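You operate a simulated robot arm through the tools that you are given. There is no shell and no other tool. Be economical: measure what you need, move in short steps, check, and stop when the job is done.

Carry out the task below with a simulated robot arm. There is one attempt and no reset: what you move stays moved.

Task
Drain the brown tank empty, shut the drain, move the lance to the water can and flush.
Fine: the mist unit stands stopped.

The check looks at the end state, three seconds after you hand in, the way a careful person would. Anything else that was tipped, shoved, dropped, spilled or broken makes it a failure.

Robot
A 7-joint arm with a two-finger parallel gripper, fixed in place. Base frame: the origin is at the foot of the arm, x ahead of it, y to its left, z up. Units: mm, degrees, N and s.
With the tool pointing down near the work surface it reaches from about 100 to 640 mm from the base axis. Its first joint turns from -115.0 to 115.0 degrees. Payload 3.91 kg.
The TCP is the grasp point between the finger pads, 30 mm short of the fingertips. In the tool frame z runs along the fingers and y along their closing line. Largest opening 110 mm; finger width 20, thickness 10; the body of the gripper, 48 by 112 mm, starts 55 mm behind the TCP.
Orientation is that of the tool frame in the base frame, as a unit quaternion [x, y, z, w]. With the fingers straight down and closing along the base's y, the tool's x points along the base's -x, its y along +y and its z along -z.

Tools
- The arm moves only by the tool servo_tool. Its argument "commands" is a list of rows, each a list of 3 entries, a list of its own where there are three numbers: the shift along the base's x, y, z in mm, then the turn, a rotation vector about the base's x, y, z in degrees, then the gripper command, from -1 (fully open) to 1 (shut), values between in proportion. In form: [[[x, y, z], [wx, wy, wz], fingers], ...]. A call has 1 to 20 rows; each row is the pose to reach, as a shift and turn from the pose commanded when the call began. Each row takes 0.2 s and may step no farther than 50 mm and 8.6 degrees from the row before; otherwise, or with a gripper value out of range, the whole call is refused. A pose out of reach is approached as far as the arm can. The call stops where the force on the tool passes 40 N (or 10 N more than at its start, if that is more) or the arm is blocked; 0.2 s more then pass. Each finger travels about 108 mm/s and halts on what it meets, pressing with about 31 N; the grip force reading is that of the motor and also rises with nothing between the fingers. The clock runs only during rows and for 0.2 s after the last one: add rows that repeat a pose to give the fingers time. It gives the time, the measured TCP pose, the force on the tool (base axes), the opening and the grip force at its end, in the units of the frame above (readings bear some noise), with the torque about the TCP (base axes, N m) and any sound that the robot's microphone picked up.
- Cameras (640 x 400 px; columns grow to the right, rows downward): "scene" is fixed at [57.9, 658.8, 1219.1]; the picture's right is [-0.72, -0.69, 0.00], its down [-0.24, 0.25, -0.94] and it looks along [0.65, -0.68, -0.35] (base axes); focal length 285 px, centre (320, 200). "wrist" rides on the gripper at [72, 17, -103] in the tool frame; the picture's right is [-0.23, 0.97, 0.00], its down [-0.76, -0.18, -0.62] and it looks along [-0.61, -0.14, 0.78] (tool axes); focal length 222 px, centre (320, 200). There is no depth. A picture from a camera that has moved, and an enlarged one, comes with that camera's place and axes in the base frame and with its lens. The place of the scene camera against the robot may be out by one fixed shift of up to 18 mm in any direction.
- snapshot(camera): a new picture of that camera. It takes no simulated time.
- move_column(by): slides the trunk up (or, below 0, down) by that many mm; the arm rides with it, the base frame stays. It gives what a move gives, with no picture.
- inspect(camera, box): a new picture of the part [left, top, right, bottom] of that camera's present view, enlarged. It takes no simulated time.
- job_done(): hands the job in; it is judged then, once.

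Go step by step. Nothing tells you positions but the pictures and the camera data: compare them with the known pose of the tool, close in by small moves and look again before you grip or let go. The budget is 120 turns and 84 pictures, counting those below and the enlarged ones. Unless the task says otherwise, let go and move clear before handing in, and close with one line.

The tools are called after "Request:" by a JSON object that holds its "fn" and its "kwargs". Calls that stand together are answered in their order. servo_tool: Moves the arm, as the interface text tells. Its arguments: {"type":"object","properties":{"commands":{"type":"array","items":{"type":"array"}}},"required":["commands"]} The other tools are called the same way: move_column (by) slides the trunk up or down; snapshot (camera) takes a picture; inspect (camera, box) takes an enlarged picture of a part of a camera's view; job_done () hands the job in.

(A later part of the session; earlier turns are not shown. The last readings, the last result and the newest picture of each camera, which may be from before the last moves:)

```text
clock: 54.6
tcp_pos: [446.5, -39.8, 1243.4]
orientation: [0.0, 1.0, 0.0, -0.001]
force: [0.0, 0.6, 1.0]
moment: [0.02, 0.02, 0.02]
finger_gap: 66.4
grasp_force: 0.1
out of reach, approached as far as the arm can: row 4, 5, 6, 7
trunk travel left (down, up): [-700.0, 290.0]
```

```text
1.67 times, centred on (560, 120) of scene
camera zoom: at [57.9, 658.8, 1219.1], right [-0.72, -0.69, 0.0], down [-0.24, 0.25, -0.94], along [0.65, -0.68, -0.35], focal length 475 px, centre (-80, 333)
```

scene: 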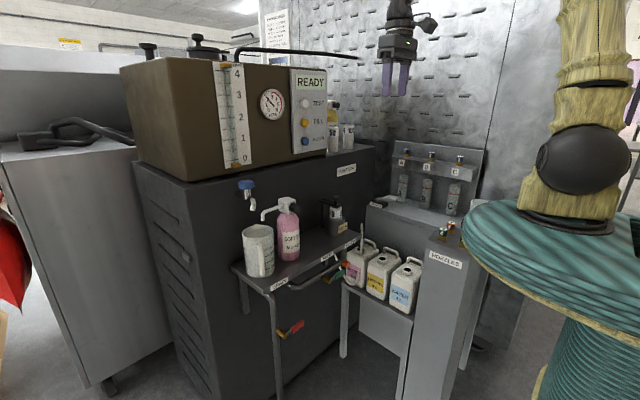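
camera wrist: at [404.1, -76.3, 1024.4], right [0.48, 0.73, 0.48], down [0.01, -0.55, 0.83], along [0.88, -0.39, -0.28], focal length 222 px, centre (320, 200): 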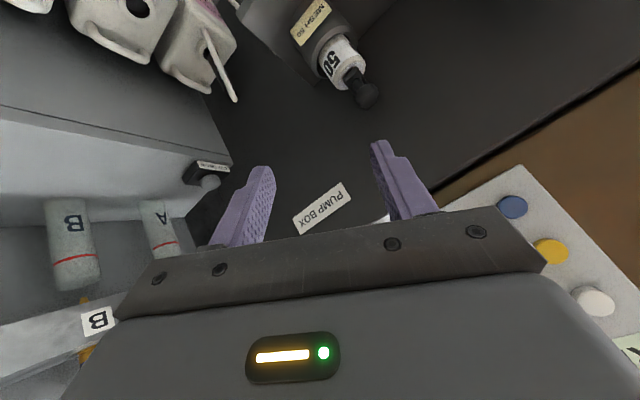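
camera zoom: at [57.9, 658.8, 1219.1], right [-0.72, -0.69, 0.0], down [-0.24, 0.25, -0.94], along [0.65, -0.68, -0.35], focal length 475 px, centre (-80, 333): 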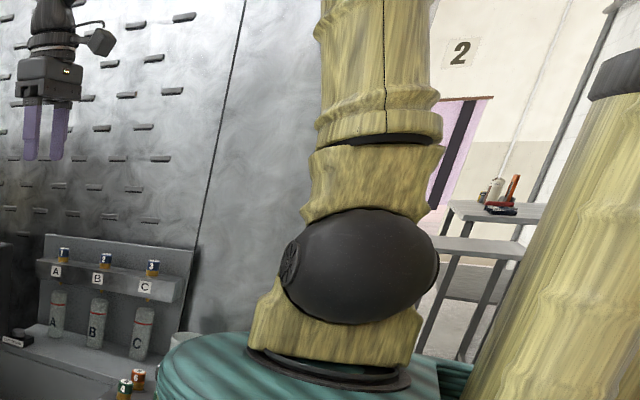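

I'll probe which joint is the limit: yaw the tool in free space and then try extending.

Request:
{"fn": "servo_tool", "kwargs": {"commands": [[[0, 0, 0], [0, 0, -8], -0.2], [[0, 0, 0], [0, 0, -16], -0.2], [[0, 0, 0], [0, 0, -24], -0.2], [[0, 0, 0], [0, 0, -32], -0.2], [[0, 0, 0], [0, 0, -40], -0.2], [[0, 0, 0], [0, 0, -48], -0.2], [[20, 0, 0], [0, 0, -48], -0.2], [[40, 0, 0], [0, 0, -48], -0.2], [[60, 0, 0], [0, 0, -48], -0.2], [[60, 0, 0], [0, 0, -48], -0.2]]}}

Request:
{"fn": "inspect", "kwargs": {"camera": "scene", "box": [480, 0, 640, 240]}}

```text
clock: 56.8
tcp_pos: [449.0, -46.7, 1248.4]
orientation: [0.407, 0.914, 0.002, 0.0]
force: [-0.2, 0.1, -0.1]
moment: [0.01, 0.02, 0.04]
finger_gap: 66.0
grasp_force: 0.0
out of reach, approached as far as the arm can: row 7, 8, 9, 10
trunk travel left (down, up): [-700.0, 290.0]
```

```text
1.67 times, centred on (560, 120) of scene
camera zoom: at [57.9, 658.8, 1219.1], right [-0.72, -0.69, 0.0], down [-0.24, 0.25, -0.94], along [0.65, -0.68, -0.35], focal length 475 px, centre (-80, 333)
```

zoom: 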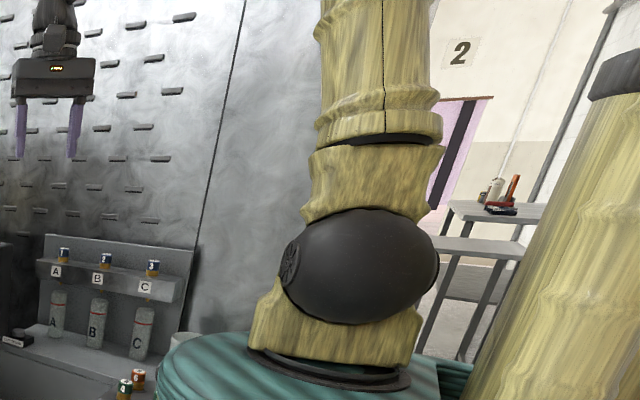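

Joint 1 looks to be at its +115° limit, from its axis disc heading, so the arm can't lean forward. To unwind it safely I need to know what that column at the right edge is.

Request:
{"fn": "inspect", "kwargs": {"camera": "scene", "box": [440, 150, 640, 400]}}

```text
1.60 times, centred on (540, 275) of scene
camera zoom: at [57.9, 658.8, 1219.1], right [-0.72, -0.69, 0.0], down [-0.24, 0.25, -0.94], along [0.65, -0.68, -0.35], focal length 456 px, centre (-32, 80)
```

zoom: 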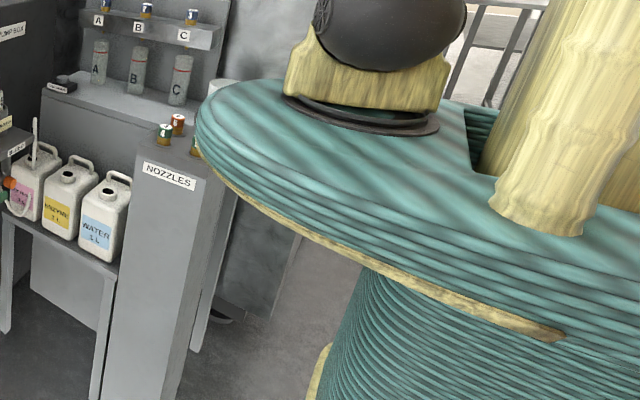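

The column is a mast behind and left of the shoulder, at about azimuth 119°. I'll swing to azimuth about 60°, well clear of it, then extend there so the shoulder leans and joint 1 can unwind.

Request:
{"fn": "servo_tool", "kwargs": {"commands": [[[2, 47, 0], [0, 0, 6], -0.2], [[0, 86, 0], [0, 0, 12], -0.2], [[-5, 125, 0], [0, 0, 18], -0.2], [[-14, 164, 0], [0, 0, 24], -0.2], [[-25, 201, 0], [0, 0, 30], -0.2], [[-40, 237, 0], [0, 0, 36], -0.2], [[-58, 272, 0], [0, 0, 42], -0.2], [[-80, 305, 0], [0, 0, 48], -0.2], [[-104, 337, 0], [0, 0, 53], -0.2], [[-130, 366, 0], [0, 0, 58], -0.2], [[-160, 392, 0], [0, 0, 63], -0.2], [[-190, 416, 0], [0, 0, 66], -0.2], [[-224, 437, 0], [0, 0, 66], -0.2], [[-224, 437, 0], [0, 0, 66], -0.2]]}}

Request:
{"fn": "servo_tool", "kwargs": {"commands": [[[10, 17, 0], [0, 0, 0], -0.2], [[20, 35, 0], [0, 0, 0], -0.2], [[30, 52, 0], [0, 0, 0], -0.2], [[40, 69, 0], [0, 0, 0], -0.2], [[50, 87, 0], [0, 0, 0], -0.2], [[50, 87, 0], [0, 0, 0], -0.2], [[50, 87, 0], [0, 0, 0], -0.2]]}}

Request:
{"fn": "snapshot", "kwargs": {"camera": "scene"}}

```text
clock: 59.8
tcp_pos: [230.4, 225.2, 1242.7]
orientation: [-0.155, 0.987, -0.001, 0.037]
force: [-0.7, 0.0, 0.1]
moment: [0.04, -0.02, -0.03]
finger_gap: 66.1
grasp_force: 0.0
out of reach, approached as far as the arm can: row 1, 2, 3, 4, 5, 6, 7, 8, 9, 10, 11, 12, 13, 14
trunk travel left (down, up): [-700.0, 290.0]
```

```text
clock: 61.4
tcp_pos: [250.4, 224.1, 1244.8]
orientation: [-0.155, 0.987, 0.0, 0.04]
force: [-0.4, 0.6, 0.4]
moment: [0.02, 0.0, 0.0]
finger_gap: 65.8
grasp_force: 0.0
out of reach, approached as far as the arm can: row 1, 2, 3, 4, 5, 6, 7
trunk travel left (down, up): [-700.0, 290.0]
```

```text
39 pictures are left
```

scene: 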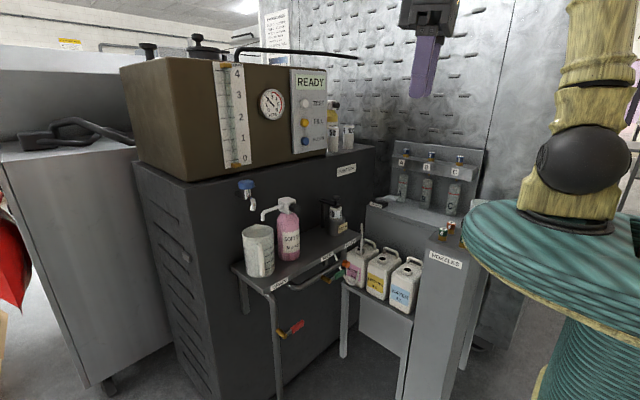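

Positive rotation is blocked while the shoulder stays put. I'll try the other way, toward negative azimuth in free space at this height, and watch the shoulder.

Request:
{"fn": "servo_tool", "kwargs": {"commands": [[[30, -40, 0], [0, 0, -6], -0.2], [[60, -80, 0], [0, 0, -12], -0.2], [[90, -120, 0], [0, 0, -18], -0.2], [[120, -160, 0], [0, 0, -24], -0.2], [[140, -200, 0], [0, 0, -30], -0.2], [[150, -240, 0], [0, 0, -36], -0.2], [[155, -280, 0], [0, 0, -42], -0.2], [[155, -320, 0], [0, 0, -48], -0.2], [[150, -360, 0], [0, 0, -54], -0.2], [[140, -400, 0], [0, 0, -60], -0.2], [[122, -440, 0], [0, 0, -66], -0.2], [[100, -475, 0], [0, 0, -72], -0.2], [[78, -505, 0], [0, 0, -76], -0.2], [[78, -505, 0], [0, 0, -76], -0.2]]}}

Request:
{"fn": "snapshot", "kwargs": {"camera": "scene"}}

```text
clock: 64.4
tcp_pos: [327.8, -279.9, 1245.1]
orientation: [0.486, 0.873, -0.022, 0.029]
force: [0.3, 0.2, -0.4]
moment: [-0.01, 0.01, -0.03]
finger_gap: 65.9
grasp_force: 0.0
trunk travel left (down, up): [-700.0, 290.0]
```

```text
38 pictures are left
```

scene: 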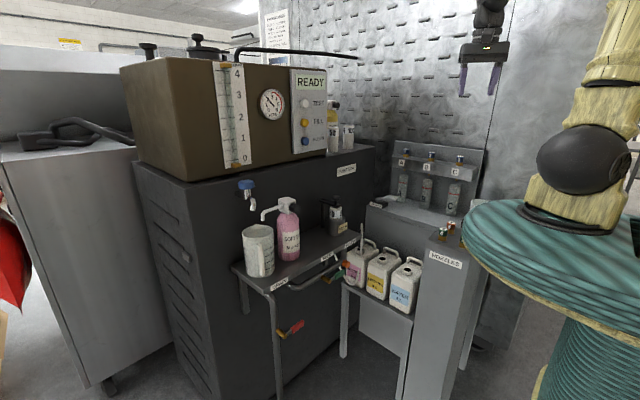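

The whole move was reachable and the shoulder has turned back. I'll now extend here while upright so that the lean settles forward.

Request:
{"fn": "servo_tool", "kwargs": {"commands": [[[25, -5, 0], [0, 0, 3], -0.2], [[50, -8, 0], [0, 0, 5], -0.2], [[75, -10, 0], [0, 0, 8], -0.2], [[100, -8, 0], [0, 0, 10], -0.2], [[125, 0, -10], [0, 0, 12], -0.2], [[150, 20, -30], [0, 0, 14], -0.2], [[175, 40, -50], [0, 0, 16], -0.2], [[200, 60, -80], [0, 0, 18], -0.2], [[200, 60, -80], [0, 0, 18], -0.2]]}}

Request:
{"fn": "snapshot", "kwargs": {"camera": "scene"}}

```text
clock: 66.4
tcp_pos: [445.0, -200.8, 1189.8]
orientation: [0.343, 0.939, -0.017, 0.034]
force: [-0.3, 0.3, -0.1]
moment: [-0.02, 0.01, 0.0]
finger_gap: 66.1
grasp_force: 0.1
out of reach, approached as far as the arm can: row 4, 5, 6, 7, 8, 9
trunk travel left (down, up): [-700.0, 290.0]
```

```text
37 pictures are left
```

scene: 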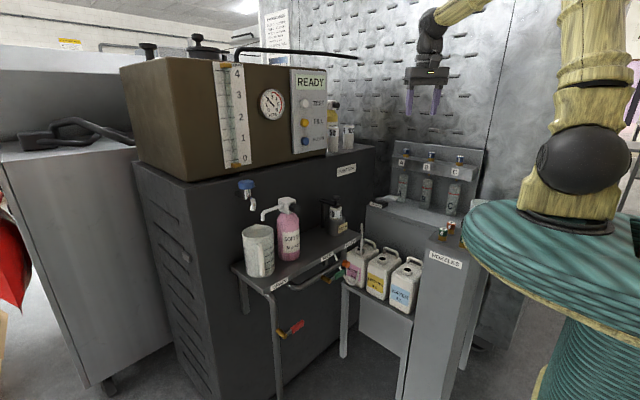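

My best explanation is that joint 1 sits at +115° with the elbow leaning to the right side. The cure is to retract at negative azimuth so the elbow falls to the other side, swing to positive azimuth while retracted, then extend.

Request:
{"fn": "servo_tool", "kwargs": {"commands": [[[-25, -15, 15], [0, 0, 0], -0.2], [[-55, -30, 30], [0, 0, 0], -0.2], [[-85, -40, 45], [0, 0, 0], -0.2], [[-115, -45, 60], [0, 0, 0], -0.2], [[-150, -40, 60], [0, 0, 0], -0.2], [[-185, -25, 60], [0, 0, 0], -0.2], [[-220, -5, 60], [0, 0, 0], -0.2], [[-250, 12, 60], [0, 0, 0], -0.2], [[-260, 17, 60], [0, 0, 0], -0.2], [[-260, 17, 60], [0, 0, 0], -0.2]]}}

Request:
{"fn": "inspect", "kwargs": {"camera": "scene", "box": [440, 0, 640, 250]}}

```text
clock: 68.6
tcp_pos: [232.7, -237.6, 1226.0]
orientation: [0.343, 0.938, -0.021, 0.031]
force: [0.3, 0.0, 0.0]
moment: [-0.03, 0.0, 0.02]
finger_gap: 66.2
grasp_force: 0.0
out of reach, approached as far as the arm can: row 7, 8, 9, 10
trunk travel left (down, up): [-700.0, 290.0]
```

```text
1.60 times, centred on (540, 125) of scene
camera zoom: at [57.9, 658.8, 1219.1], right [-0.72, -0.69, 0.0], down [-0.24, 0.25, -0.94], along [0.65, -0.68, -0.35], focal length 456 px, centre (-32, 320)
```

zoom: 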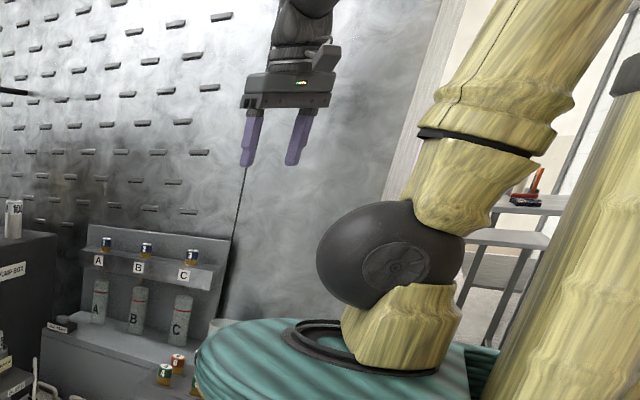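

The shoulder disc now faces the camera: joint 1 is near 0 and the upper arm leans straight back. A purely radial extension from here should carry the upper arm forward through vertical.

Request:
{"fn": "servo_tool", "kwargs": {"commands": [[[20, -20, 0], [0, 0, 0], -0.2], [[40, -41, 0], [0, 0, 0], -0.2], [[60, -61, 0], [0, 0, 0], -0.2], [[80, -82, 0], [0, 0, 0], -0.2], [[100, -102, 0], [0, 0, 0], -0.2], [[120, -122, 0], [0, 0, 0], -0.2], [[135, -135, -10], [0, 0, 0], -0.2], [[135, -135, -10], [0, 0, 0], -0.2]]}}

Request:
{"fn": "inspect", "kwargs": {"camera": "scene", "box": [440, 0, 640, 250]}}

```text
clock: 70.4
tcp_pos: [355.6, -330.0, 1221.7]
orientation: [0.346, 0.938, -0.02, 0.033]
force: [-0.1, -0.1, -0.2]
moment: [0.02, 0.0, 0.04]
finger_gap: 66.0
grasp_force: 0.0
out of reach, approached as far as the arm can: row 5, 6, 7, 8
trunk travel left (down, up): [-700.0, 290.0]
```

```text
1.60 times, centred on (540, 125) of scene
camera zoom: at [57.9, 658.8, 1219.1], right [-0.72, -0.69, 0.0], down [-0.24, 0.25, -0.94], along [0.65, -0.68, -0.35], focal length 456 px, centre (-32, 320)
```

zoom: 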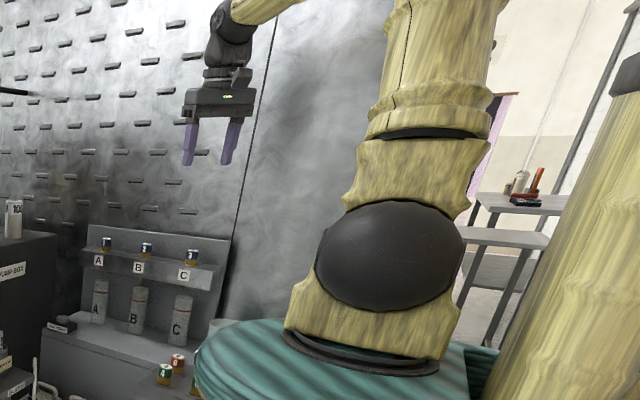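

It swung to the side again, because the elbow is swivelled to the right. Rotating to more negative azimuth while nearly upright should let the elbow lag to the other side, so I'll do that at moderate radius clear of the wall.

Request:
{"fn": "servo_tool", "kwargs": {"commands": [[[-35, 20, 0], [0, 0, 0], -0.2], [[-66, 40, 0], [0, 0, 0], -0.2], [[-98, 11, 0], [0, 0, -6], -0.2], [[-133, -14, 0], [0, 0, -12], -0.2], [[-170, -35, 0], [0, 0, -18], -0.2], [[-209, -53, 0], [0, 0, -24], -0.2], [[-250, -66, 0], [0, 0, -30], -0.2], [[-292, -75, 0], [0, 0, -36], -0.2], [[-320, -78, 0], [0, 0, -40], -0.2], [[-320, -78, 0], [0, 0, -40], -0.2]]}}

Request:
{"fn": "inspect", "kwargs": {"camera": "scene", "box": [440, 0, 640, 250]}}

```text
clock: 72.6
tcp_pos: [38.7, -407.5, 1222.6]
orientation: [0.647, 0.762, -0.03, 0.024]
force: [0.0, -0.8, -0.5]
moment: [0.01, 0.02, 0.01]
finger_gap: 66.0
grasp_force: 0.1
out of reach, approached as far as the arm can: row 9, 10
trunk travel left (down, up): [-700.0, 290.0]
```

```text
1.60 times, centred on (540, 125) of scene
camera zoom: at [57.9, 658.8, 1219.1], right [-0.72, -0.69, 0.0], down [-0.24, 0.25, -0.94], along [0.65, -0.68, -0.35], focal length 456 px, centre (-32, 320)
```

zoom: 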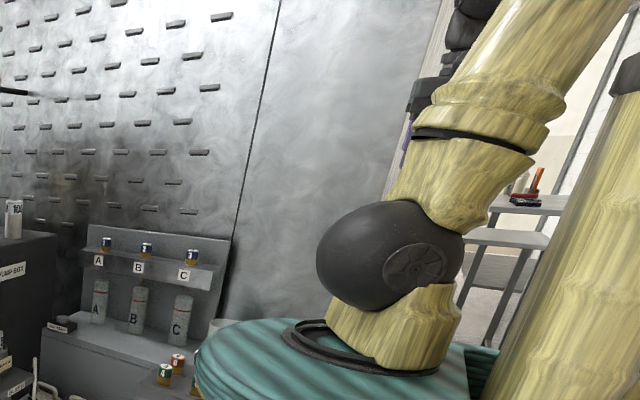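

Joint 1 has moved well off its limit now (disc facing the camera). I'll swing back toward positive azimuth at the small radius where the upper arm stands upright, then check the shoulder.

Request:
{"fn": "servo_tool", "kwargs": {"commands": [[[25, 30, 6], [0, 0, 5], -0.2], [[50, 60, 12], [0, 0, 10], -0.2], [[76, 91, 20], [0, 0, 15], -0.2], [[112, 108, 20], [0, 0, 23], -0.2], [[146, 128, 20], [0, 0, 31], -0.2], [[177, 150, 20], [0, 0, 38], -0.2], [[205, 178, 20], [0, 0, 46], -0.2], [[230, 207, 20], [0, 0, 54], -0.2], [[252, 239, 20], [0, 0, 61], -0.2], [[270, 275, 20], [0, 0, 69], -0.2], [[284, 313, 20], [0, 0, 77], -0.2], [[293, 352, 20], [0, 0, 85], -0.2], [[297, 392, 20], [0, 0, 93], -0.2], [[296, 432, 20], [0, 0, 101], -0.2], [[292, 465, 20], [0, 0, 107], -0.2], [[285, 500, 20], [0, 0, 112], -0.2], [[270, 540, 20], [0, 0, 117], -0.2], [[252, 575, 20], [0, 0, 122], -0.2], [[252, 575, 20], [0, 0, 122], -0.2]]}}

Request:
{"fn": "inspect", "kwargs": {"camera": "scene", "box": [440, 0, 640, 250]}}

```text
clock: 76.6
tcp_pos: [296.5, 175.5, 1239.1]
orientation: [-0.356, 0.934, 0.004, 0.037]
force: [-0.6, 0.1, 0.0]
moment: [0.05, 0.0, -0.01]
finger_gap: 66.1
grasp_force: 0.1
out of reach, approached as far as the arm can: row 4, 5, 6, 7, 8, 9, 10, 11, 12, 13, 14, 15, 16, 17, 18, 19
trunk travel left (down, up): [-700.0, 290.0]
```

```text
1.60 times, centred on (540, 125) of scene
camera zoom: at [57.9, 658.8, 1219.1], right [-0.72, -0.69, 0.0], down [-0.24, 0.25, -0.94], along [0.65, -0.68, -0.35], focal length 456 px, centre (-32, 320)
```

zoom: 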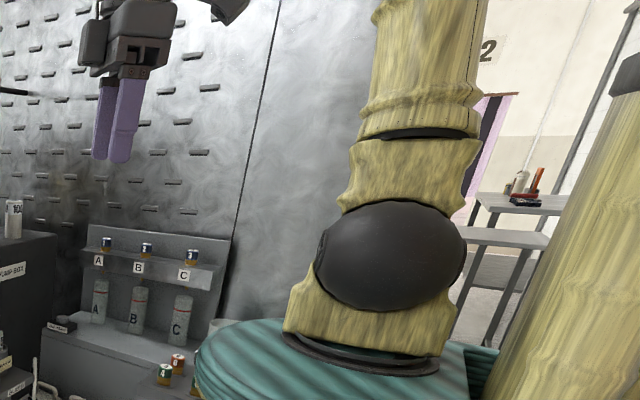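

It's nearly at the commanded pose (9 mm short). I'll try extending radially from here at azimuth 31°.

Request:
{"fn": "servo_tool", "kwargs": {"commands": [[[20, 12, 0], [0, 0, 0], -0.2], [[40, 24, 0], [0, 0, 0], -0.2], [[60, 36, 0], [0, 0, 0], -0.2], [[85, 50, -10], [0, 0, 0], -0.2], [[110, 65, -20], [0, 0, 0], -0.2], [[140, 83, -30], [0, 0, 0], -0.2], [[170, 100, -40], [0, 0, 0], -0.2], [[170, 100, -40], [0, 0, 0], -0.2]]}}

Request:
{"fn": "inspect", "kwargs": {"camera": "scene", "box": [440, 0, 640, 250]}}

```text
clock: 78.4
tcp_pos: [348.0, 164.9, 1230.2]
orientation: [-0.356, 0.934, 0.007, 0.038]
force: [0.3, 0.6, 0.7]
moment: [0.02, -0.01, -0.01]
finger_gap: 65.4
grasp_force: 0.1
out of reach, approached as far as the arm can: row 2, 3, 4, 5, 6, 7, 8
trunk travel left (down, up): [-700.0, 290.0]
```

```text
1.60 times, centred on (540, 125) of scene
camera zoom: at [57.9, 658.8, 1219.1], right [-0.72, -0.69, 0.0], down [-0.24, 0.25, -0.94], along [0.65, -0.68, -0.35], focal length 456 px, centre (-32, 320)
```

zoom: 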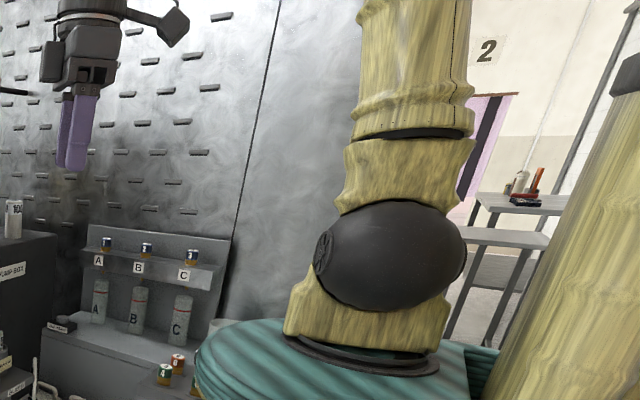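

Extending pushes joint 1 to its limit again, because the elbow is swivelled right. I'll retract near azimuth 0 and spin the tool yaw positively. Once the last joint reaches its stop, further yaw should swivel the elbow back into plane.

Request:
{"fn": "servo_tool", "kwargs": {"commands": [[[-10, -30, 0], [0, 0, 8.4], -0.2], [[-20, -60, 0], [0, 0, 16.8], -0.2], [[-30, -90, 0], [0, 0, 25.2], -0.2], [[-40, -120, 0], [0, 0, 33.6], -0.2], [[-50, -150, 0], [0, 0, 42], -0.2], [[-60, -160, 5], [0, 0, 50.4], -0.2], [[-60, -160, 10], [0, 0, 58.8], -0.2], [[-60, -160, 10], [0, 0, 67.2], -0.2], [[-60, -160, 10], [0, 0, 75.6], -0.2], [[-60, -160, 10], [0, 0, 84], -0.2], [[-60, -160, 10], [0, 0, 92.4], -0.2], [[-60, -160, 10], [0, 0, 100.8], -0.2], [[-60, -160, 10], [0, 0, 109.2], -0.2], [[-60, -160, 10], [0, 0, 117.6], -0.2], [[-60, -160, 10], [0, 0, 126], -0.2], [[-60, -160, 10], [0, 0, 134.4], -0.2], [[-60, -160, 10], [0, 0, 142.8], -0.2], [[-60, -160, 10], [0, 0, 151.2], -0.2], [[-60, -160, 10], [0, 0, 159.6], -0.2], [[-60, -160, 10], [0, 0, 168], -0.2]]}}

Request:
{"fn": "inspect", "kwargs": {"camera": "scene", "box": [440, 0, 640, 250]}}

```text
clock: 81.0
tcp_pos: [32.2, 202.3, 1123.0]
orientation: [0.827, -0.553, 0.045, -0.092]
force: [-0.3, -0.3, -0.6]
moment: [0.03, 0.0, 0.0]
finger_gap: 65.9
grasp_force: 0.0
out of reach, approached as far as the arm can: row 1, 2, 3, 4, 5, 6, 7, 8, 9, 10, 11, 12
trunk travel left (down, up): [-700.0, 290.0]
stopped in row 12: the arm was blocked; the commanded pose is now the measured one
```

```text
1.60 times, centred on (540, 125) of scene
camera zoom: at [57.9, 658.8, 1219.1], right [-0.72, -0.69, 0.0], down [-0.24, 0.25, -0.94], along [0.65, -0.68, -0.35], focal length 456 px, centre (-32, 320)
```

zoom: 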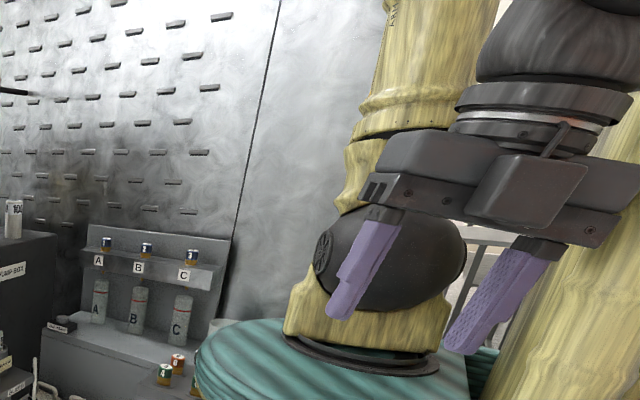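

It got blocked near the mast: position was sacrificed, so the last joint was at its stop. I'll reverse out gently along the way it came.

Request:
{"fn": "servo_tool", "kwargs": {"commands": [[[15, 5, 15], [0, 0, -8.5], -0.2], [[45, 8, 30], [0, 0, -17], -0.2], [[85, 5, 45], [0, 0, -25.5], -0.2], [[125, 0, 60], [0, 0, -34], -0.2], [[165, -10, 75], [0, 0, -42.5], -0.2], [[205, -20, 90], [0, 0, -51], -0.2], [[245, -30, 100], [0, 0, -59], -0.2], [[285, -50, 110], [0, 0, -67], -0.2], [[310, -80, 115], [0, 0, -75], -0.2], [[320, -120, 115], [0, 0, -83], -0.2], [[325, -160, 115], [0, 0, -91], -0.2], [[325, -200, 115], [0, 0, -99], -0.2], [[325, -200, 115], [0, 0, -107], -0.2], [[325, -200, 115], [0, 0, -113], -0.2]]}}

Request:
{"fn": "snapshot", "kwargs": {"camera": "scene"}}

```text
clock: 84.0
tcp_pos: [358.1, 1.7, 1237.4]
orientation: [0.005, 0.995, -0.1, 0.012]
force: [0.0, -0.4, 0.4]
moment: [0.03, 0.0, 0.01]
finger_gap: 65.8
grasp_force: 0.1
trunk travel left (down, up): [-700.0, 290.0]
```

```text
30 pictures are left
```

scene: 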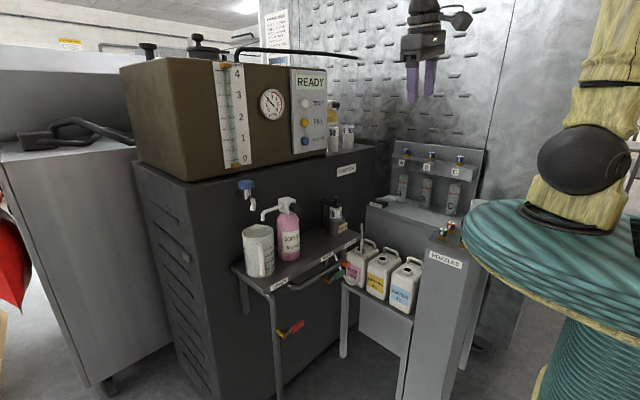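

All reachable now, and the shoulder looks like it did at the start. I'll level the small tilt and extend straight out at azimuth 0.

Request:
{"fn": "servo_tool", "kwargs": {"commands": [[[15, 0, 0], [3, 0, 0], -0.2], [[30, 0, 0], [6, 0, 0], -0.2], [[50, 0, 0], [9, 0, 0], -0.2], [[70, 0, 0], [11.5, 0, 0], -0.2], [[90, 0, 0], [11.5, 0, 0], -0.2], [[110, 0, -10], [11.5, 0, 0], -0.2], [[130, 0, -20], [11.5, 0, 0], -0.2], [[150, 0, -30], [11.5, 0, 0], -0.2], [[150, 0, -30], [11.5, 0, 0], -0.2]]}}

Request:
{"fn": "inspect", "kwargs": {"camera": "scene", "box": [440, 0, 640, 250]}}

```text
clock: 86.0
tcp_pos: [442.9, -12.4, 1225.7]
orientation: [0.004, 1.0, 0.001, 0.012]
force: [-0.6, -0.8, 0.6]
moment: [0.01, -0.03, -0.02]
finger_gap: 65.7
grasp_force: 0.1
out of reach, approached as far as the arm can: row 5, 6, 7, 8, 9
trunk travel left (down, up): [-700.0, 290.0]
```

```text
1.60 times, centred on (540, 125) of scene
camera zoom: at [57.9, 658.8, 1219.1], right [-0.72, -0.69, 0.0], down [-0.24, 0.25, -0.94], along [0.65, -0.68, -0.35], focal length 456 px, centre (-32, 320)
```

zoom: 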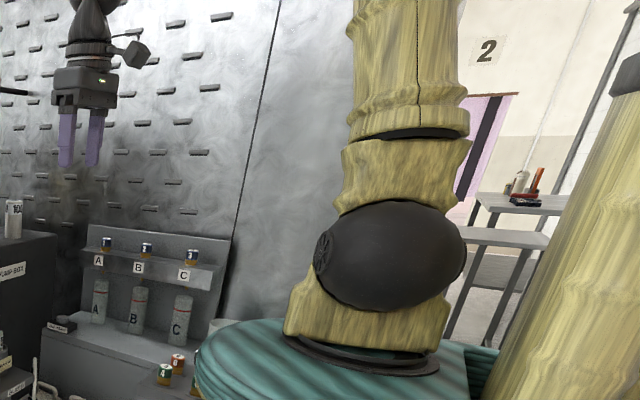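

Same swing again. New approach: retract at azimuth −45°, where joint 1 has room on both sides, then spin yaw positive in stages so the elbow swivels back into plane.

Request:
{"fn": "servo_tool", "kwargs": {"commands": [[[-20, -40, 5], [0, 0, -5], -0.2], [[-40, -80, 10], [0, 0, -10], -0.2], [[-65, -120, 10], [0, 0, -15], -0.2], [[-90, -160, 10], [0, 0, -20], -0.2], [[-115, -195, 10], [0, 0, -25], -0.2], [[-145, -225, 10], [0, 0, -30], -0.2], [[-180, -230, 10], [0, 0, -35], -0.2], [[-208, -226, 10], [0, 0, -40], -0.2], [[-208, -226, 10], [0, 0, -32], -0.2], [[-208, -226, 10], [0, 0, -24], -0.2], [[-208, -226, 10], [0, 0, -16], -0.2], [[-208, -226, 10], [0, 0, -8], -0.2], [[-208, -226, 10], [0, 0, 0], -0.2], [[-208, -226, 10], [0, 0, 8], -0.2], [[-208, -226, 10], [0, 0, 16], -0.2], [[-208, -226, 10], [0, 0, 16], -0.2]]}}

Request:
{"fn": "inspect", "kwargs": {"camera": "scene", "box": [440, 0, 640, 250]}}

```text
clock: 89.4
tcp_pos: [331.4, -64.0, 1115.0]
orientation: [-0.111, 0.993, -0.035, 0.013]
force: [0.7, -0.3, 0.5]
moment: [0.01, 0.01, -0.03]
finger_gap: 65.8
grasp_force: 0.0
out of reach, approached as far as the arm can: row 8, 9, 10, 11, 12, 13, 14, 15, 16
trunk travel left (down, up): [-700.0, 290.0]
```

```text
1.60 times, centred on (540, 125) of scene
camera zoom: at [57.9, 658.8, 1219.1], right [-0.72, -0.69, 0.0], down [-0.24, 0.25, -0.94], along [0.65, -0.68, -0.35], focal length 456 px, centre (-32, 320)
```

zoom: 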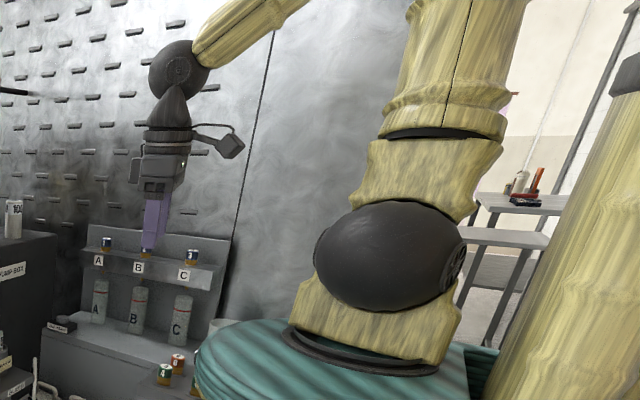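

Joint 1 is now about 70° and the elbow is nearer to upright. I'll hold around here, raise a little and continue positive yaw in a few steps.

Request:
{"fn": "servo_tool", "kwargs": {"commands": [[[5, 0, 20], [0, 0, 5], -0.2], [[10, 0, 40], [0, 0, 10], -0.2], [[10, 0, 60], [0, 0, 15], -0.2], [[10, 0, 80], [0, 0, 20], -0.2], [[10, 0, 90], [0, 0, 26], -0.2], [[10, 0, 90], [0, 0, 32], -0.2], [[10, 0, 90], [0, 0, 38], -0.2], [[10, 0, 90], [0, 0, 44], -0.2]]}}

Request:
{"fn": "inspect", "kwargs": {"camera": "scene", "box": [440, 0, 640, 250]}}

```text
clock: 91.2
tcp_pos: [314.7, 71.7, 1072.2]
orientation: [-0.453, 0.889, -0.053, 0.041]
force: [-0.6, -0.1, -0.1]
moment: [0.0, 0.02, 0.0]
finger_gap: 66.3
grasp_force: 0.2
out of reach, approached as far as the arm can: row 1, 2, 3, 4, 5, 6, 7, 8
trunk travel left (down, up): [-700.0, 290.0]
```

```text
1.60 times, centred on (540, 125) of scene
camera zoom: at [57.9, 658.8, 1219.1], right [-0.72, -0.69, 0.0], down [-0.24, 0.25, -0.94], along [0.65, -0.68, -0.35], focal length 456 px, centre (-32, 320)
```

zoom: 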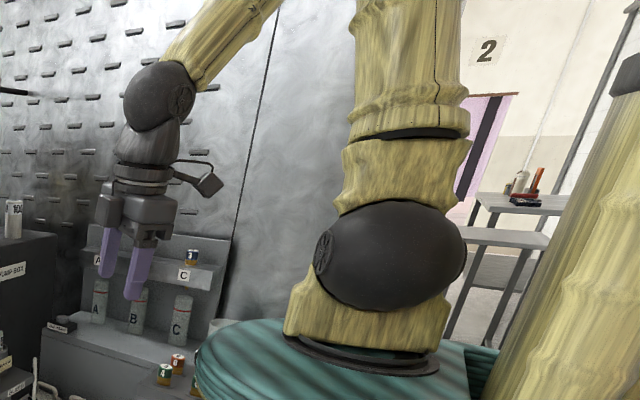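

Positive yaw drives joint 1 up, so the last joint is at its positive stop. Conversely, going the long way in negative yaw to its other stop should drive joint 1 down. I'll do that at the upright position (~345, 0, 1240).

Request:
{"fn": "servo_tool", "kwargs": {"commands": [[[5, -10, 25], [0, 0, -8.4], -0.2], [[10, -20, 50], [0, 0, -16.8], -0.2], [[15, -30, 75], [0, 0, -25.2], -0.2], [[20, -40, 100], [0, 0, -33.6], -0.2], [[25, -50, 125], [0, 0, -42], -0.2], [[30, -60, 150], [0, 0, -50.4], -0.2], [[30, -72, 165], [0, 0, -58.8], -0.2], [[30, -72, 165], [0, 0, -67.2], -0.2], [[30, -72, 165], [0, 0, -75.6], -0.2], [[30, -72, 165], [0, 0, -84], -0.2], [[30, -72, 165], [0, 0, -92.4], -0.2], [[30, -72, 165], [0, 0, -100.8], -0.2], [[30, -72, 165], [0, 0, -109.2], -0.2], [[30, -72, 165], [0, 0, -117.6], -0.2], [[30, -72, 165], [0, 0, -126], -0.2], [[30, -72, 165], [0, 0, -134.4], -0.2], [[30, -72, 165], [0, 0, -142.8], -0.2], [[30, -72, 165], [0, 0, -151.2], -0.2], [[30, -72, 165], [0, 0, -159.6], -0.2], [[30, -72, 165], [0, 0, -168], -0.2]]}}

Request:
{"fn": "servo_tool", "kwargs": {"commands": [[[0, 0, 0], [0, 0, -8.4], -0.2], [[0, 0, 0], [0, 0, -16.8], -0.2], [[0, 0, 0], [0, 0, -25.2], -0.2], [[0, 0, 0], [0, 0, -33.6], -0.2], [[0, 0, 0], [0, 0, -42], -0.2], [[0, 0, 0], [0, 0, -50.4], -0.2], [[0, 0, 0], [0, 0, -58.8], -0.2], [[0, 0, 0], [0, 0, -67.2], -0.2], [[0, 0, 0], [0, 0, -75.6], -0.2], [[0, 0, 0], [0, 0, -84], -0.2]]}}

Request:
{"fn": "inspect", "kwargs": {"camera": "scene", "box": [440, 0, 640, 250]}}

```text
clock: 95.4
tcp_pos: [364.9, -11.9, 1226.5]
orientation: [0.837, 0.544, -0.054, -0.028]
force: [-0.9, -0.3, -0.4]
moment: [-0.03, 0.0, 0.0]
finger_gap: 66.1
grasp_force: 0.0
out of reach, approached as far as the arm can: row 17, 18, 19, 20
trunk travel left (down, up): [-700.0, 290.0]
```

```text
clock: 97.6
tcp_pos: [396.0, -8.5, 1202.6]
orientation: [0.987, -0.158, 0.012, -0.03]
force: [0.4, -0.3, -0.1]
moment: [-0.04, 0.0, 0.02]
finger_gap: 66.1
grasp_force: 0.1
out of reach, approached as far as the arm can: row 1, 2, 3, 4, 5, 6, 7, 8, 9, 10
trunk travel left (down, up): [-700.0, 290.0]
```

```text
1.60 times, centred on (540, 125) of scene
camera zoom: at [57.9, 658.8, 1219.1], right [-0.72, -0.69, 0.0], down [-0.24, 0.25, -0.94], along [0.65, -0.68, -0.35], focal length 456 px, centre (-32, 320)
```

zoom: 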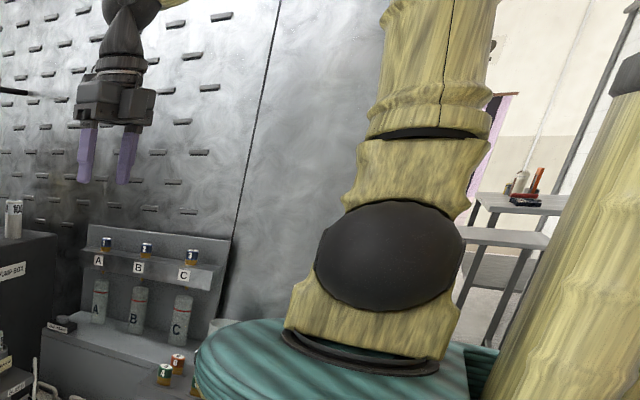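

Joint 1 is coming down off its limit with position roughly held. I'll continue the negative yaw.

Request:
{"fn": "servo_tool", "kwargs": {"commands": [[[0, 0, 0], [0, 0, -8.4], -0.2], [[-5, 0, 5], [0, 0, -16.8], -0.2], [[-10, 0, 10], [0, 0, -25.2], -0.2], [[-15, 0, 15], [0, 0, -33.6], -0.2], [[-20, 0, 20], [0, 0, -42], -0.2], [[-25, 0, 25], [0, 0, -50.4], -0.2], [[-30, 0, 25], [0, 0, -58.8], -0.2], [[-30, 0, 25], [0, 0, -67.2], -0.2], [[-30, 0, 25], [0, 0, -75.6], -0.2], [[-30, 0, 25], [0, 0, -84], -0.2]]}}

Request:
{"fn": "snapshot", "kwargs": {"camera": "scene"}}

```text
clock: 99.8
tcp_pos: [364.8, -6.6, 1226.6]
orientation: [-0.627, 0.778, -0.031, 0.013]
force: [0.1, -0.2, -0.5]
moment: [0.0, 0.04, 0.02]
finger_gap: 65.9
grasp_force: 0.1
trunk travel left (down, up): [-700.0, 290.0]
```

```text
25 pictures are left
```

scene: 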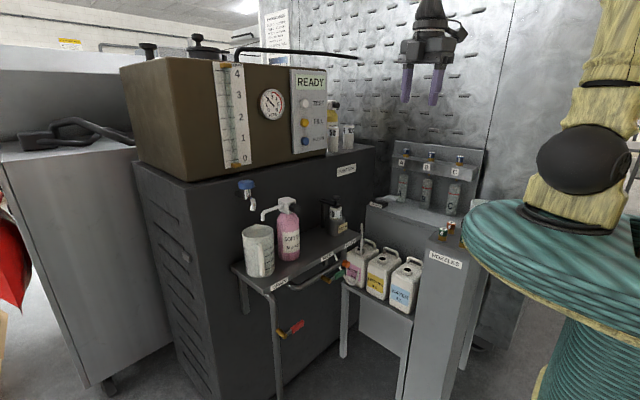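

Still free. I'll keep spinning negative until the other stop takes effect.

Request:
{"fn": "servo_tool", "kwargs": {"commands": [[[0, 0, 0], [0, 0, -8.4], -0.2], [[0, 0, 0], [0, 0, -16.8], -0.2], [[0, 0, 0], [0, 0, -25.2], -0.2], [[0, 0, 0], [0, 0, -33.6], -0.2], [[0, 0, 0], [0, 0, -42], -0.2], [[0, 0, 0], [0, 0, -50.4], -0.2], [[0, 0, 0], [0, 0, -58.8], -0.2], [[0, 0, 0], [0, 0, -67.2], -0.2], [[0, 0, 0], [0, 0, -75.6], -0.2], [[0, 0, 0], [0, 0, -84], -0.2]]}}

Request:
{"fn": "inspect", "kwargs": {"camera": "scene", "box": [440, 0, 640, 250]}}

```text
clock: 102.0
tcp_pos: [339.6, -168.9, 1236.5]
orientation: [0.042, 0.998, -0.037, -0.01]
force: [0.8, -0.3, -0.3]
moment: [0.01, 0.03, 0.02]
finger_gap: 66.1
grasp_force: 0.0
out of reach, approached as far as the arm can: row 7, 8, 9, 10
trunk travel left (down, up): [-700.0, 290.0]
```

```text
1.60 times, centred on (540, 125) of scene
camera zoom: at [57.9, 658.8, 1219.1], right [-0.72, -0.69, 0.0], down [-0.24, 0.25, -0.94], along [0.65, -0.68, -0.35], focal length 456 px, centre (-32, 320)
```

zoom: 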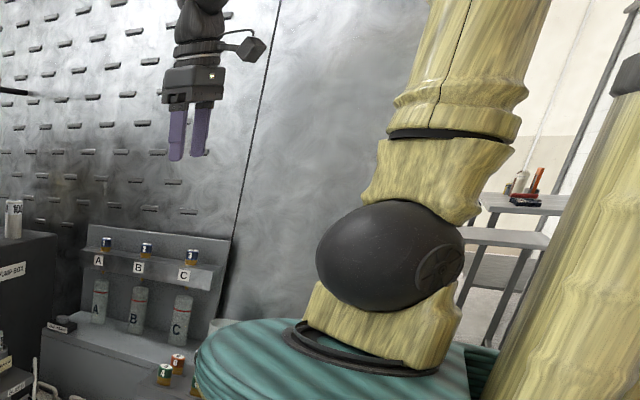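

The last joint's two stops are about 360° apart, and the elbow stays swivelled. A better idea is to stretch the arm nearly straight up with the tool horizontal, so the swivel vanishes, rotate there, and come down forward. First I'll bring yaw to mid-range and lower the trunk a bit for headroom.

Request:
{"fn": "servo_tool", "kwargs": {"commands": [[[-5, -10, 0], [0, 0, 8.4], -0.2], [[-10, -20, 0], [0, 0, 16.8], -0.2], [[-15, -30, 0], [0, 0, 25.2], -0.2], [[-20, -40, 0], [0, 0, 33.6], -0.2], [[-25, -50, 0], [0, 0, 42], -0.2], [[-30, -60, 0], [0, 0, 50.4], -0.2], [[-35, -70, 0], [0, 0, 58.8], -0.2], [[-40, -80, 0], [0, 0, 67.2], -0.2], [[-45, -90, 0], [0, 0, 75.6], -0.2], [[-50, -100, 0], [0, 0, 84], -0.2], [[-55, -105, 0], [0, 0, 92.4], -0.2], [[-60, -110, 0], [0, 0, 100.8], -0.2], [[-60, -110, 0], [0, 0, 109.2], -0.2], [[-60, -110, 0], [0, 0, 117.6], -0.2], [[-60, -110, 0], [0, 0, 126], -0.2], [[-60, -110, 0], [0, 0, 134.4], -0.2]]}}

Request:
{"fn": "move_column", "kwargs": {"by": -100}}

Request:
{"fn": "servo_tool", "kwargs": {"commands": [[[0, 0, 45], [-5.5, -5.5, 0], -0.2], [[0, 0, 90], [-11, -11, 0], -0.2], [[0, 0, 135], [-16.5, -16.5, 0], -0.2], [[0, 0, 180], [-22, -22, 0], -0.2], [[0, 0, 225], [-27.5, -27.5, 0], -0.2], [[0, 0, 270], [-33, -33, 0], -0.2], [[-10, 10, 315], [-38.5, -38.5, 0], -0.2], [[-20, 20, 360], [-44, -44, 0], -0.2], [[-30, 30, 400], [-49.5, -49.5, 0], -0.2], [[-40, 40, 440], [-55, -55, 0], -0.2], [[-50, 50, 480], [-60, -60, 0], -0.2], [[-60, 60, 520], [-63.6, -63.6, 0], -0.2], [[-60, 60, 550], [-63.6, -63.6, 0], -0.2], [[-60, 60, 570], [-63.6, -63.6, 0], -0.2]]}}

Request:
{"fn": "snapshot", "kwargs": {"camera": "scene"}}

```text
clock: 105.4
tcp_pos: [282.6, -280.2, 1231.8]
orientation: [0.9, -0.435, 0.02, -0.017]
force: [1.3, 0.2, 0.2]
moment: [-0.02, 0.0, 0.02]
finger_gap: 66.1
grasp_force: 0.1
trunk travel left (down, up): [-700.0, 290.0]
```

```text
clock: 106.7
tcp_pos: [282.8, -281.1, 1132.3]
orientation: [0.9, -0.436, 0.021, -0.017]
force: [0.5, -0.3, -0.4]
moment: [-0.02, 0.03, 0.02]
finger_gap: 66.1
grasp_force: 0.1
trunk travel left (down, up): [-600.0, 390.0]
```

```text
clock: 109.7
tcp_pos: [242.5, -224.2, 1692.3]
orientation: [0.649, -0.29, 0.666, 0.225]
force: [-1.1, 0.2, -0.2]
moment: [0.0, 0.01, 0.04]
finger_gap: 66.2
grasp_force: 0.1
out of reach, approached as far as the arm can: row 3, 4, 5, 6, 7, 8, 9, 10, 11, 12, 13
trunk travel left (down, up): [-600.0, 390.0]
```

```text
23 pictures are left
```

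scene: 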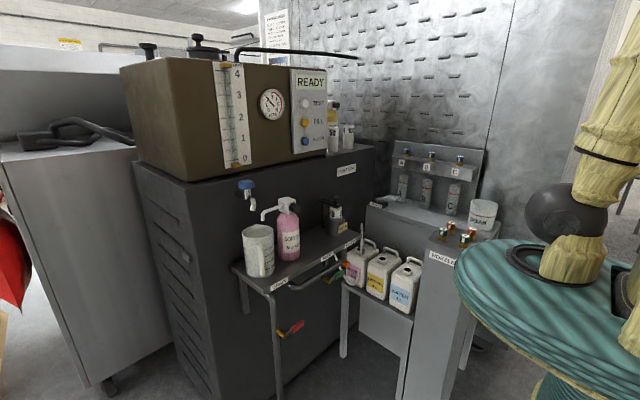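

The arm is nearly straight up now. I'll rotate toward positive azimuth here, where joint 1 takes only a share of the turn.

Request:
{"fn": "servo_tool", "kwargs": {"commands": [[[0, 0, 10], [0, 0, 0], -0.2], [[27, 32, 15], [0, 0, 7.5], -0.2], [[49, 69, 15], [0, 0, 15], -0.2], [[67, 108, 15], [0, 0, 22.5], -0.2], [[80, 150, 15], [0, 0, 30], -0.2], [[86, 192, 15], [0, 0, 37.5], -0.2], [[88, 236, 15], [0, 0, 45], -0.2], [[83, 278, 15], [0, 0, 52.5], -0.2], [[74, 320, 15], [0, 0, 60], -0.2], [[58, 361, 15], [0, 0, 67.5], -0.2], [[44, 389, 15], [0, 0, 73], -0.2]]}}

Request:
{"fn": "inspect", "kwargs": {"camera": "scene", "box": [440, 50, 640, 300]}}

```text
clock: 112.3
tcp_pos: [244.3, 78.7, 1744.1]
orientation: [0.652, 0.098, 0.703, -0.265]
force: [0.6, -0.3, 1.2]
moment: [-0.01, 0.01, 0.05]
finger_gap: 66.2
grasp_force: 0.1
trunk travel left (down, up): [-600.0, 390.0]
stopped in row 11: the arm was blocked; the commanded pose is now the measured one
```

```text
1.60 times, centred on (540, 175) of scene
camera zoom: at [57.9, 658.8, 1219.1], right [-0.72, -0.69, 0.0], down [-0.24, 0.25, -0.94], along [0.65, -0.68, -0.35], focal length 456 px, centre (-32, 240)
```

zoom: 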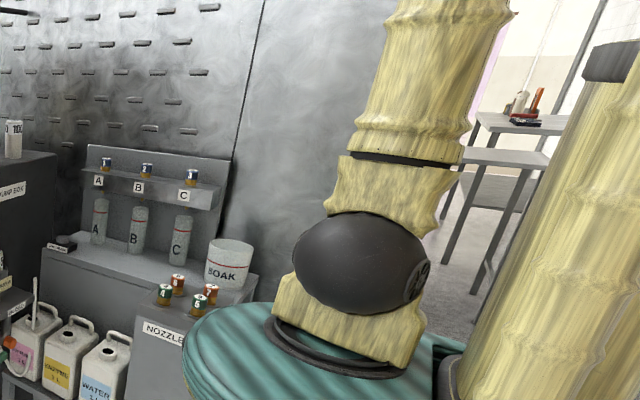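

Joint 1 now looks about 65° with azimuth about 20°, which is a good offset. Something touched at the end, so I'll move forward and down, away from the mast.

Request:
{"fn": "servo_tool", "kwargs": {"commands": [[[20, 0, -20], [0, 0, -2], -0.2], [[50, 5, -45], [0, 0, -4], -0.2], [[80, 15, -75], [0, 0, -6], -0.2], [[110, 25, -105], [0, 0, -8], -0.2], [[140, 35, -135], [0, 0, -10], -0.2], [[170, 45, -165], [0, 0, -10], -0.2], [[200, 55, -195], [0, 0, -10], -0.2], [[230, 65, -225], [0, 0, -10], -0.2], [[260, 75, -255], [0, 0, -10], -0.2], [[290, 80, -285], [0, 0, -10], -0.2], [[320, 85, -315], [0, 0, -10], -0.2], [[340, 90, -345], [0, 0, -10], -0.2], [[340, 90, -345], [0, 0, -10], -0.2]]}}

Request:
{"fn": "inspect", "kwargs": {"camera": "scene", "box": [440, 50, 640, 300]}}

```text
clock: 115.3
tcp_pos: [562.4, 240.0, 1397.1]
orientation: [0.658, 0.085, 0.708, -0.242]
force: [0.2, 0.7, 0.1]
moment: [0.01, 0.03, 0.05]
finger_gap: 65.8
grasp_force: 0.0
out of reach, approached as far as the arm can: row 2, 3, 4, 5, 6
trunk travel left (down, up): [-600.0, 390.0]
stopped in row 13: the arm was blocked; the commanded pose is now the measured one
```

```text
1.60 times, centred on (540, 175) of scene
camera zoom: at [57.9, 658.8, 1219.1], right [-0.72, -0.69, 0.0], down [-0.24, 0.25, -0.94], along [0.65, -0.68, -0.35], focal length 456 px, centre (-32, 240)
```

zoom: 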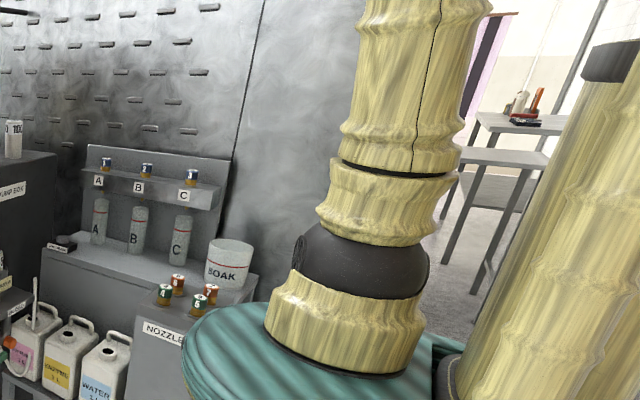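

The upper arm now leans to the left (+y), so the crossing worked. I'll swing toward negative azimuth to bring joint 1 down.

Request:
{"fn": "servo_tool", "kwargs": {"commands": [[[0, -30, 0], [0, 0, -4], -0.2], [[0, -65, 0], [0, 0, -8], -0.2], [[0, -100, -10], [0, 0, -13], -0.2], [[0, -135, -20], [0, 0, -18], -0.2], [[0, -170, -30], [0, 0, -22], -0.2], [[0, -205, -40], [0, 0, -26], -0.2], [[0, -240, -50], [0, 0, -30], -0.2], [[0, -275, -60], [0, 0, -33], -0.2], [[0, -310, -70], [0, 0, -36], -0.2], [[0, -340, -80], [0, 0, -40], -0.2], [[0, -340, -80], [0, 0, -40], -0.2]]}}

Request:
{"fn": "snapshot", "kwargs": {"camera": "scene"}}

```text
clock: 117.7
tcp_pos: [561.8, -101.8, 1317.0]
orientation: [0.648, -0.144, 0.748, 0.014]
force: [-0.3, 0.2, -0.3]
moment: [-0.02, 0.0, -0.02]
finger_gap: 65.9
grasp_force: 0.0
trunk travel left (down, up): [-600.0, 390.0]
```

```text
20 pictures are left
```

scene: 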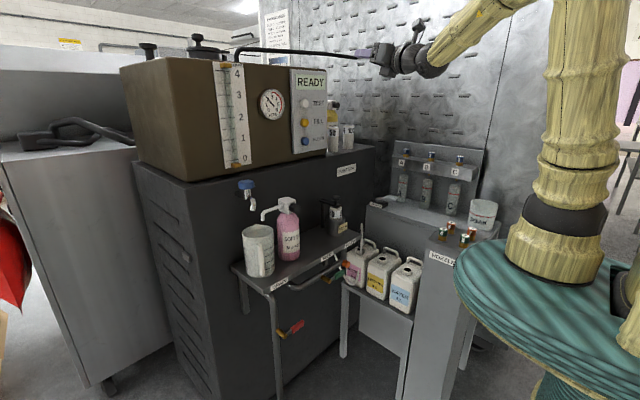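

Everything is reachable now, and the camera sits on top of the gripper. I'll pitch the tool down to about 73° while descending toward a pose near the lance, keeping the arm leaning forward.

Request:
{"fn": "servo_tool", "kwargs": {"commands": [[[0, -8, -40], [1.9, 7.8, 0], -0.2], [[0, -16, -80], [3.8, 15.5, 0], -0.2], [[0, -25, -120], [5.8, 23.3, 0], -0.2], [[0, -34, -160], [7.7, 31, 0], -0.2], [[0, -43, -200], [9.6, 38.8, 0], -0.2], [[0, -52, -240], [11.5, 46.6, 0], -0.2], [[0, -60, -280], [13.4, 54.3, 0], -0.2], [[0, -70, -320], [15.4, 62, 0], -0.2], [[0, -80, -360], [17.3, 70, 0], -0.2], [[0, -90, -395], [19.2, 77.6, 0], -0.2], [[0, -90, -395], [19.2, 77.6, 0], -0.2]]}}

Request:
{"fn": "snapshot", "kwargs": {"camera": "wrist"}}

Request:
{"fn": "snapshot", "kwargs": {"camera": "scene"}}

```text
clock: 120.1
tcp_pos: [559.5, -192.8, 921.9]
orientation: [0.965, -0.219, 0.147, 0.003]
force: [0.0, -0.1, 0.0]
moment: [0.0, -0.01, 0.0]
finger_gap: 66.0
grasp_force: 0.2
out of reach, approached as far as the arm can: row 4, 5
trunk travel left (down, up): [-600.0, 390.0]
```

```text
19 pictures are left
camera wrist: at [586.1, -232.2, 1039.4], right [-0.61, -0.78, -0.12], down [-0.76, 0.53, 0.39], along [-0.24, 0.33, -0.91], focal length 222 px, centre (320, 200)
```

wrist: 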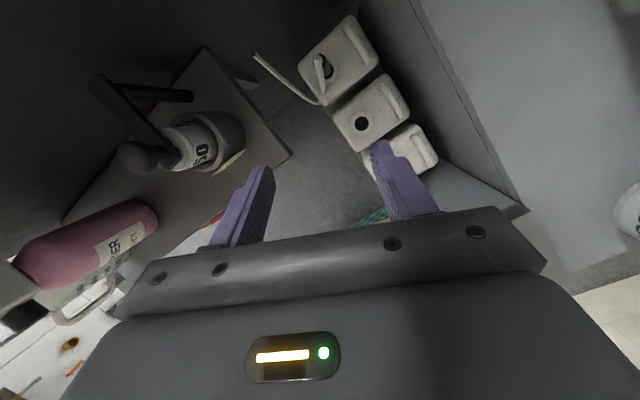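

```text
18 pictures are left
```

scene: 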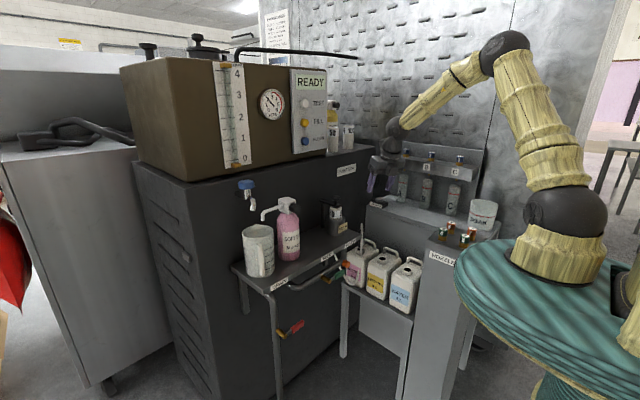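

The arm is well-postured now. I'll zoom the wrist view onto the lance and can necks.

Request:
{"fn": "inspect", "kwargs": {"camera": "wrist", "box": [240, 10, 400, 110]}}

Request:
{"fn": "inspect", "kwargs": {"camera": "scene", "box": [320, 200, 480, 300]}}

```text
4.00 times, centred on (320, 60) of wrist
camera zoom: at [586.1, -232.2, 1039.4], right [-0.61, -0.78, -0.12], down [-0.76, 0.53, 0.39], along [-0.24, 0.33, -0.91], focal length 888 px, centre (320, 760)
```

zoom: 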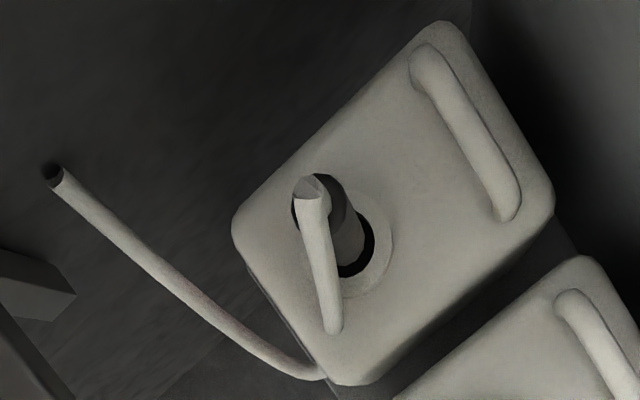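

```text
4.00 times, centred on (400, 250) of scene
camera zoom: at [57.9, 658.8, 1219.1], right [-0.72, -0.69, 0.0], down [-0.24, 0.25, -0.94], along [0.65, -0.68, -0.35], focal length 1140 px, centre (0, 0)
```

zoom: 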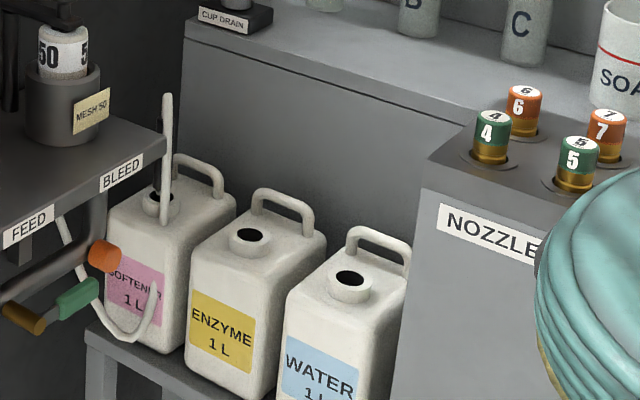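

The lance rod is vertical at about (654, −231) with its top at about 720–735, the neck at about z 612, and the water neck at about (445, −231). I'll hover above the lance and look again.

Request:
{"fn": "servo_tool", "kwargs": {"commands": [[[24, -10, -30], [0, 0, 0], -0.2], [[48, -20, -60], [0, 0, 0], -0.2], [[72, -30, -90], [0, 0, 0], -0.2], [[94.5, -38, -117], [0, 0, 0], -0.2], [[94.5, -38, -117], [0, 0, 0], -0.2], [[94.5, -38, -117], [0, 0, 0], -0.2]]}}

Request:
{"fn": "snapshot", "kwargs": {"camera": "wrist"}}

Request:
{"fn": "inspect", "kwargs": {"camera": "scene", "box": [300, 160, 460, 260]}}

```text
clock: 121.5
tcp_pos: [656.9, -229.5, 805.9]
orientation: [0.965, -0.217, 0.148, 0.003]
force: [0.4, -0.2, 0.9]
moment: [0.03, 0.03, -0.01]
finger_gap: 65.8
grasp_force: 0.0
trunk travel left (down, up): [-600.0, 390.0]
```

```text
15 pictures are left
camera wrist: at [682.5, -268.8, 923.3], right [-0.6, -0.79, -0.12], down [-0.76, 0.52, 0.39], along [-0.24, 0.33, -0.91], focal length 222 px, centre (320, 200)
```

wrist: 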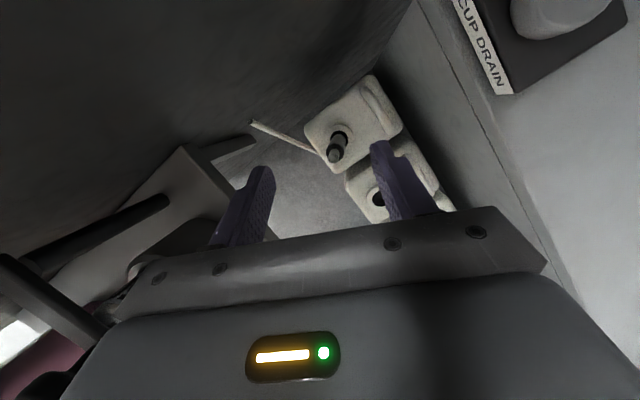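

```text
4.00 times, centred on (380, 210) of scene
camera zoom: at [57.9, 658.8, 1219.1], right [-0.72, -0.69, 0.0], down [-0.24, 0.25, -0.94], along [0.65, -0.68, -0.35], focal length 1140 px, centre (80, 160)
```

zoom: 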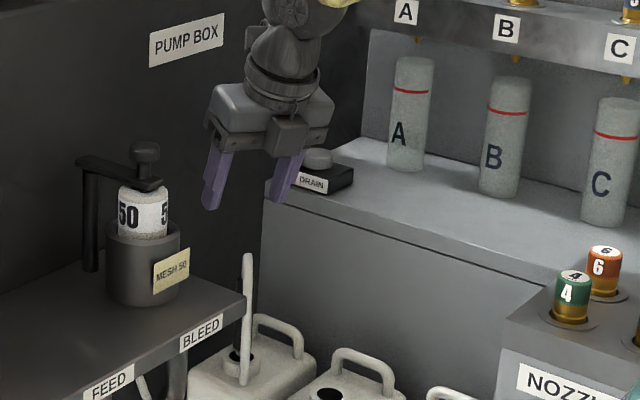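

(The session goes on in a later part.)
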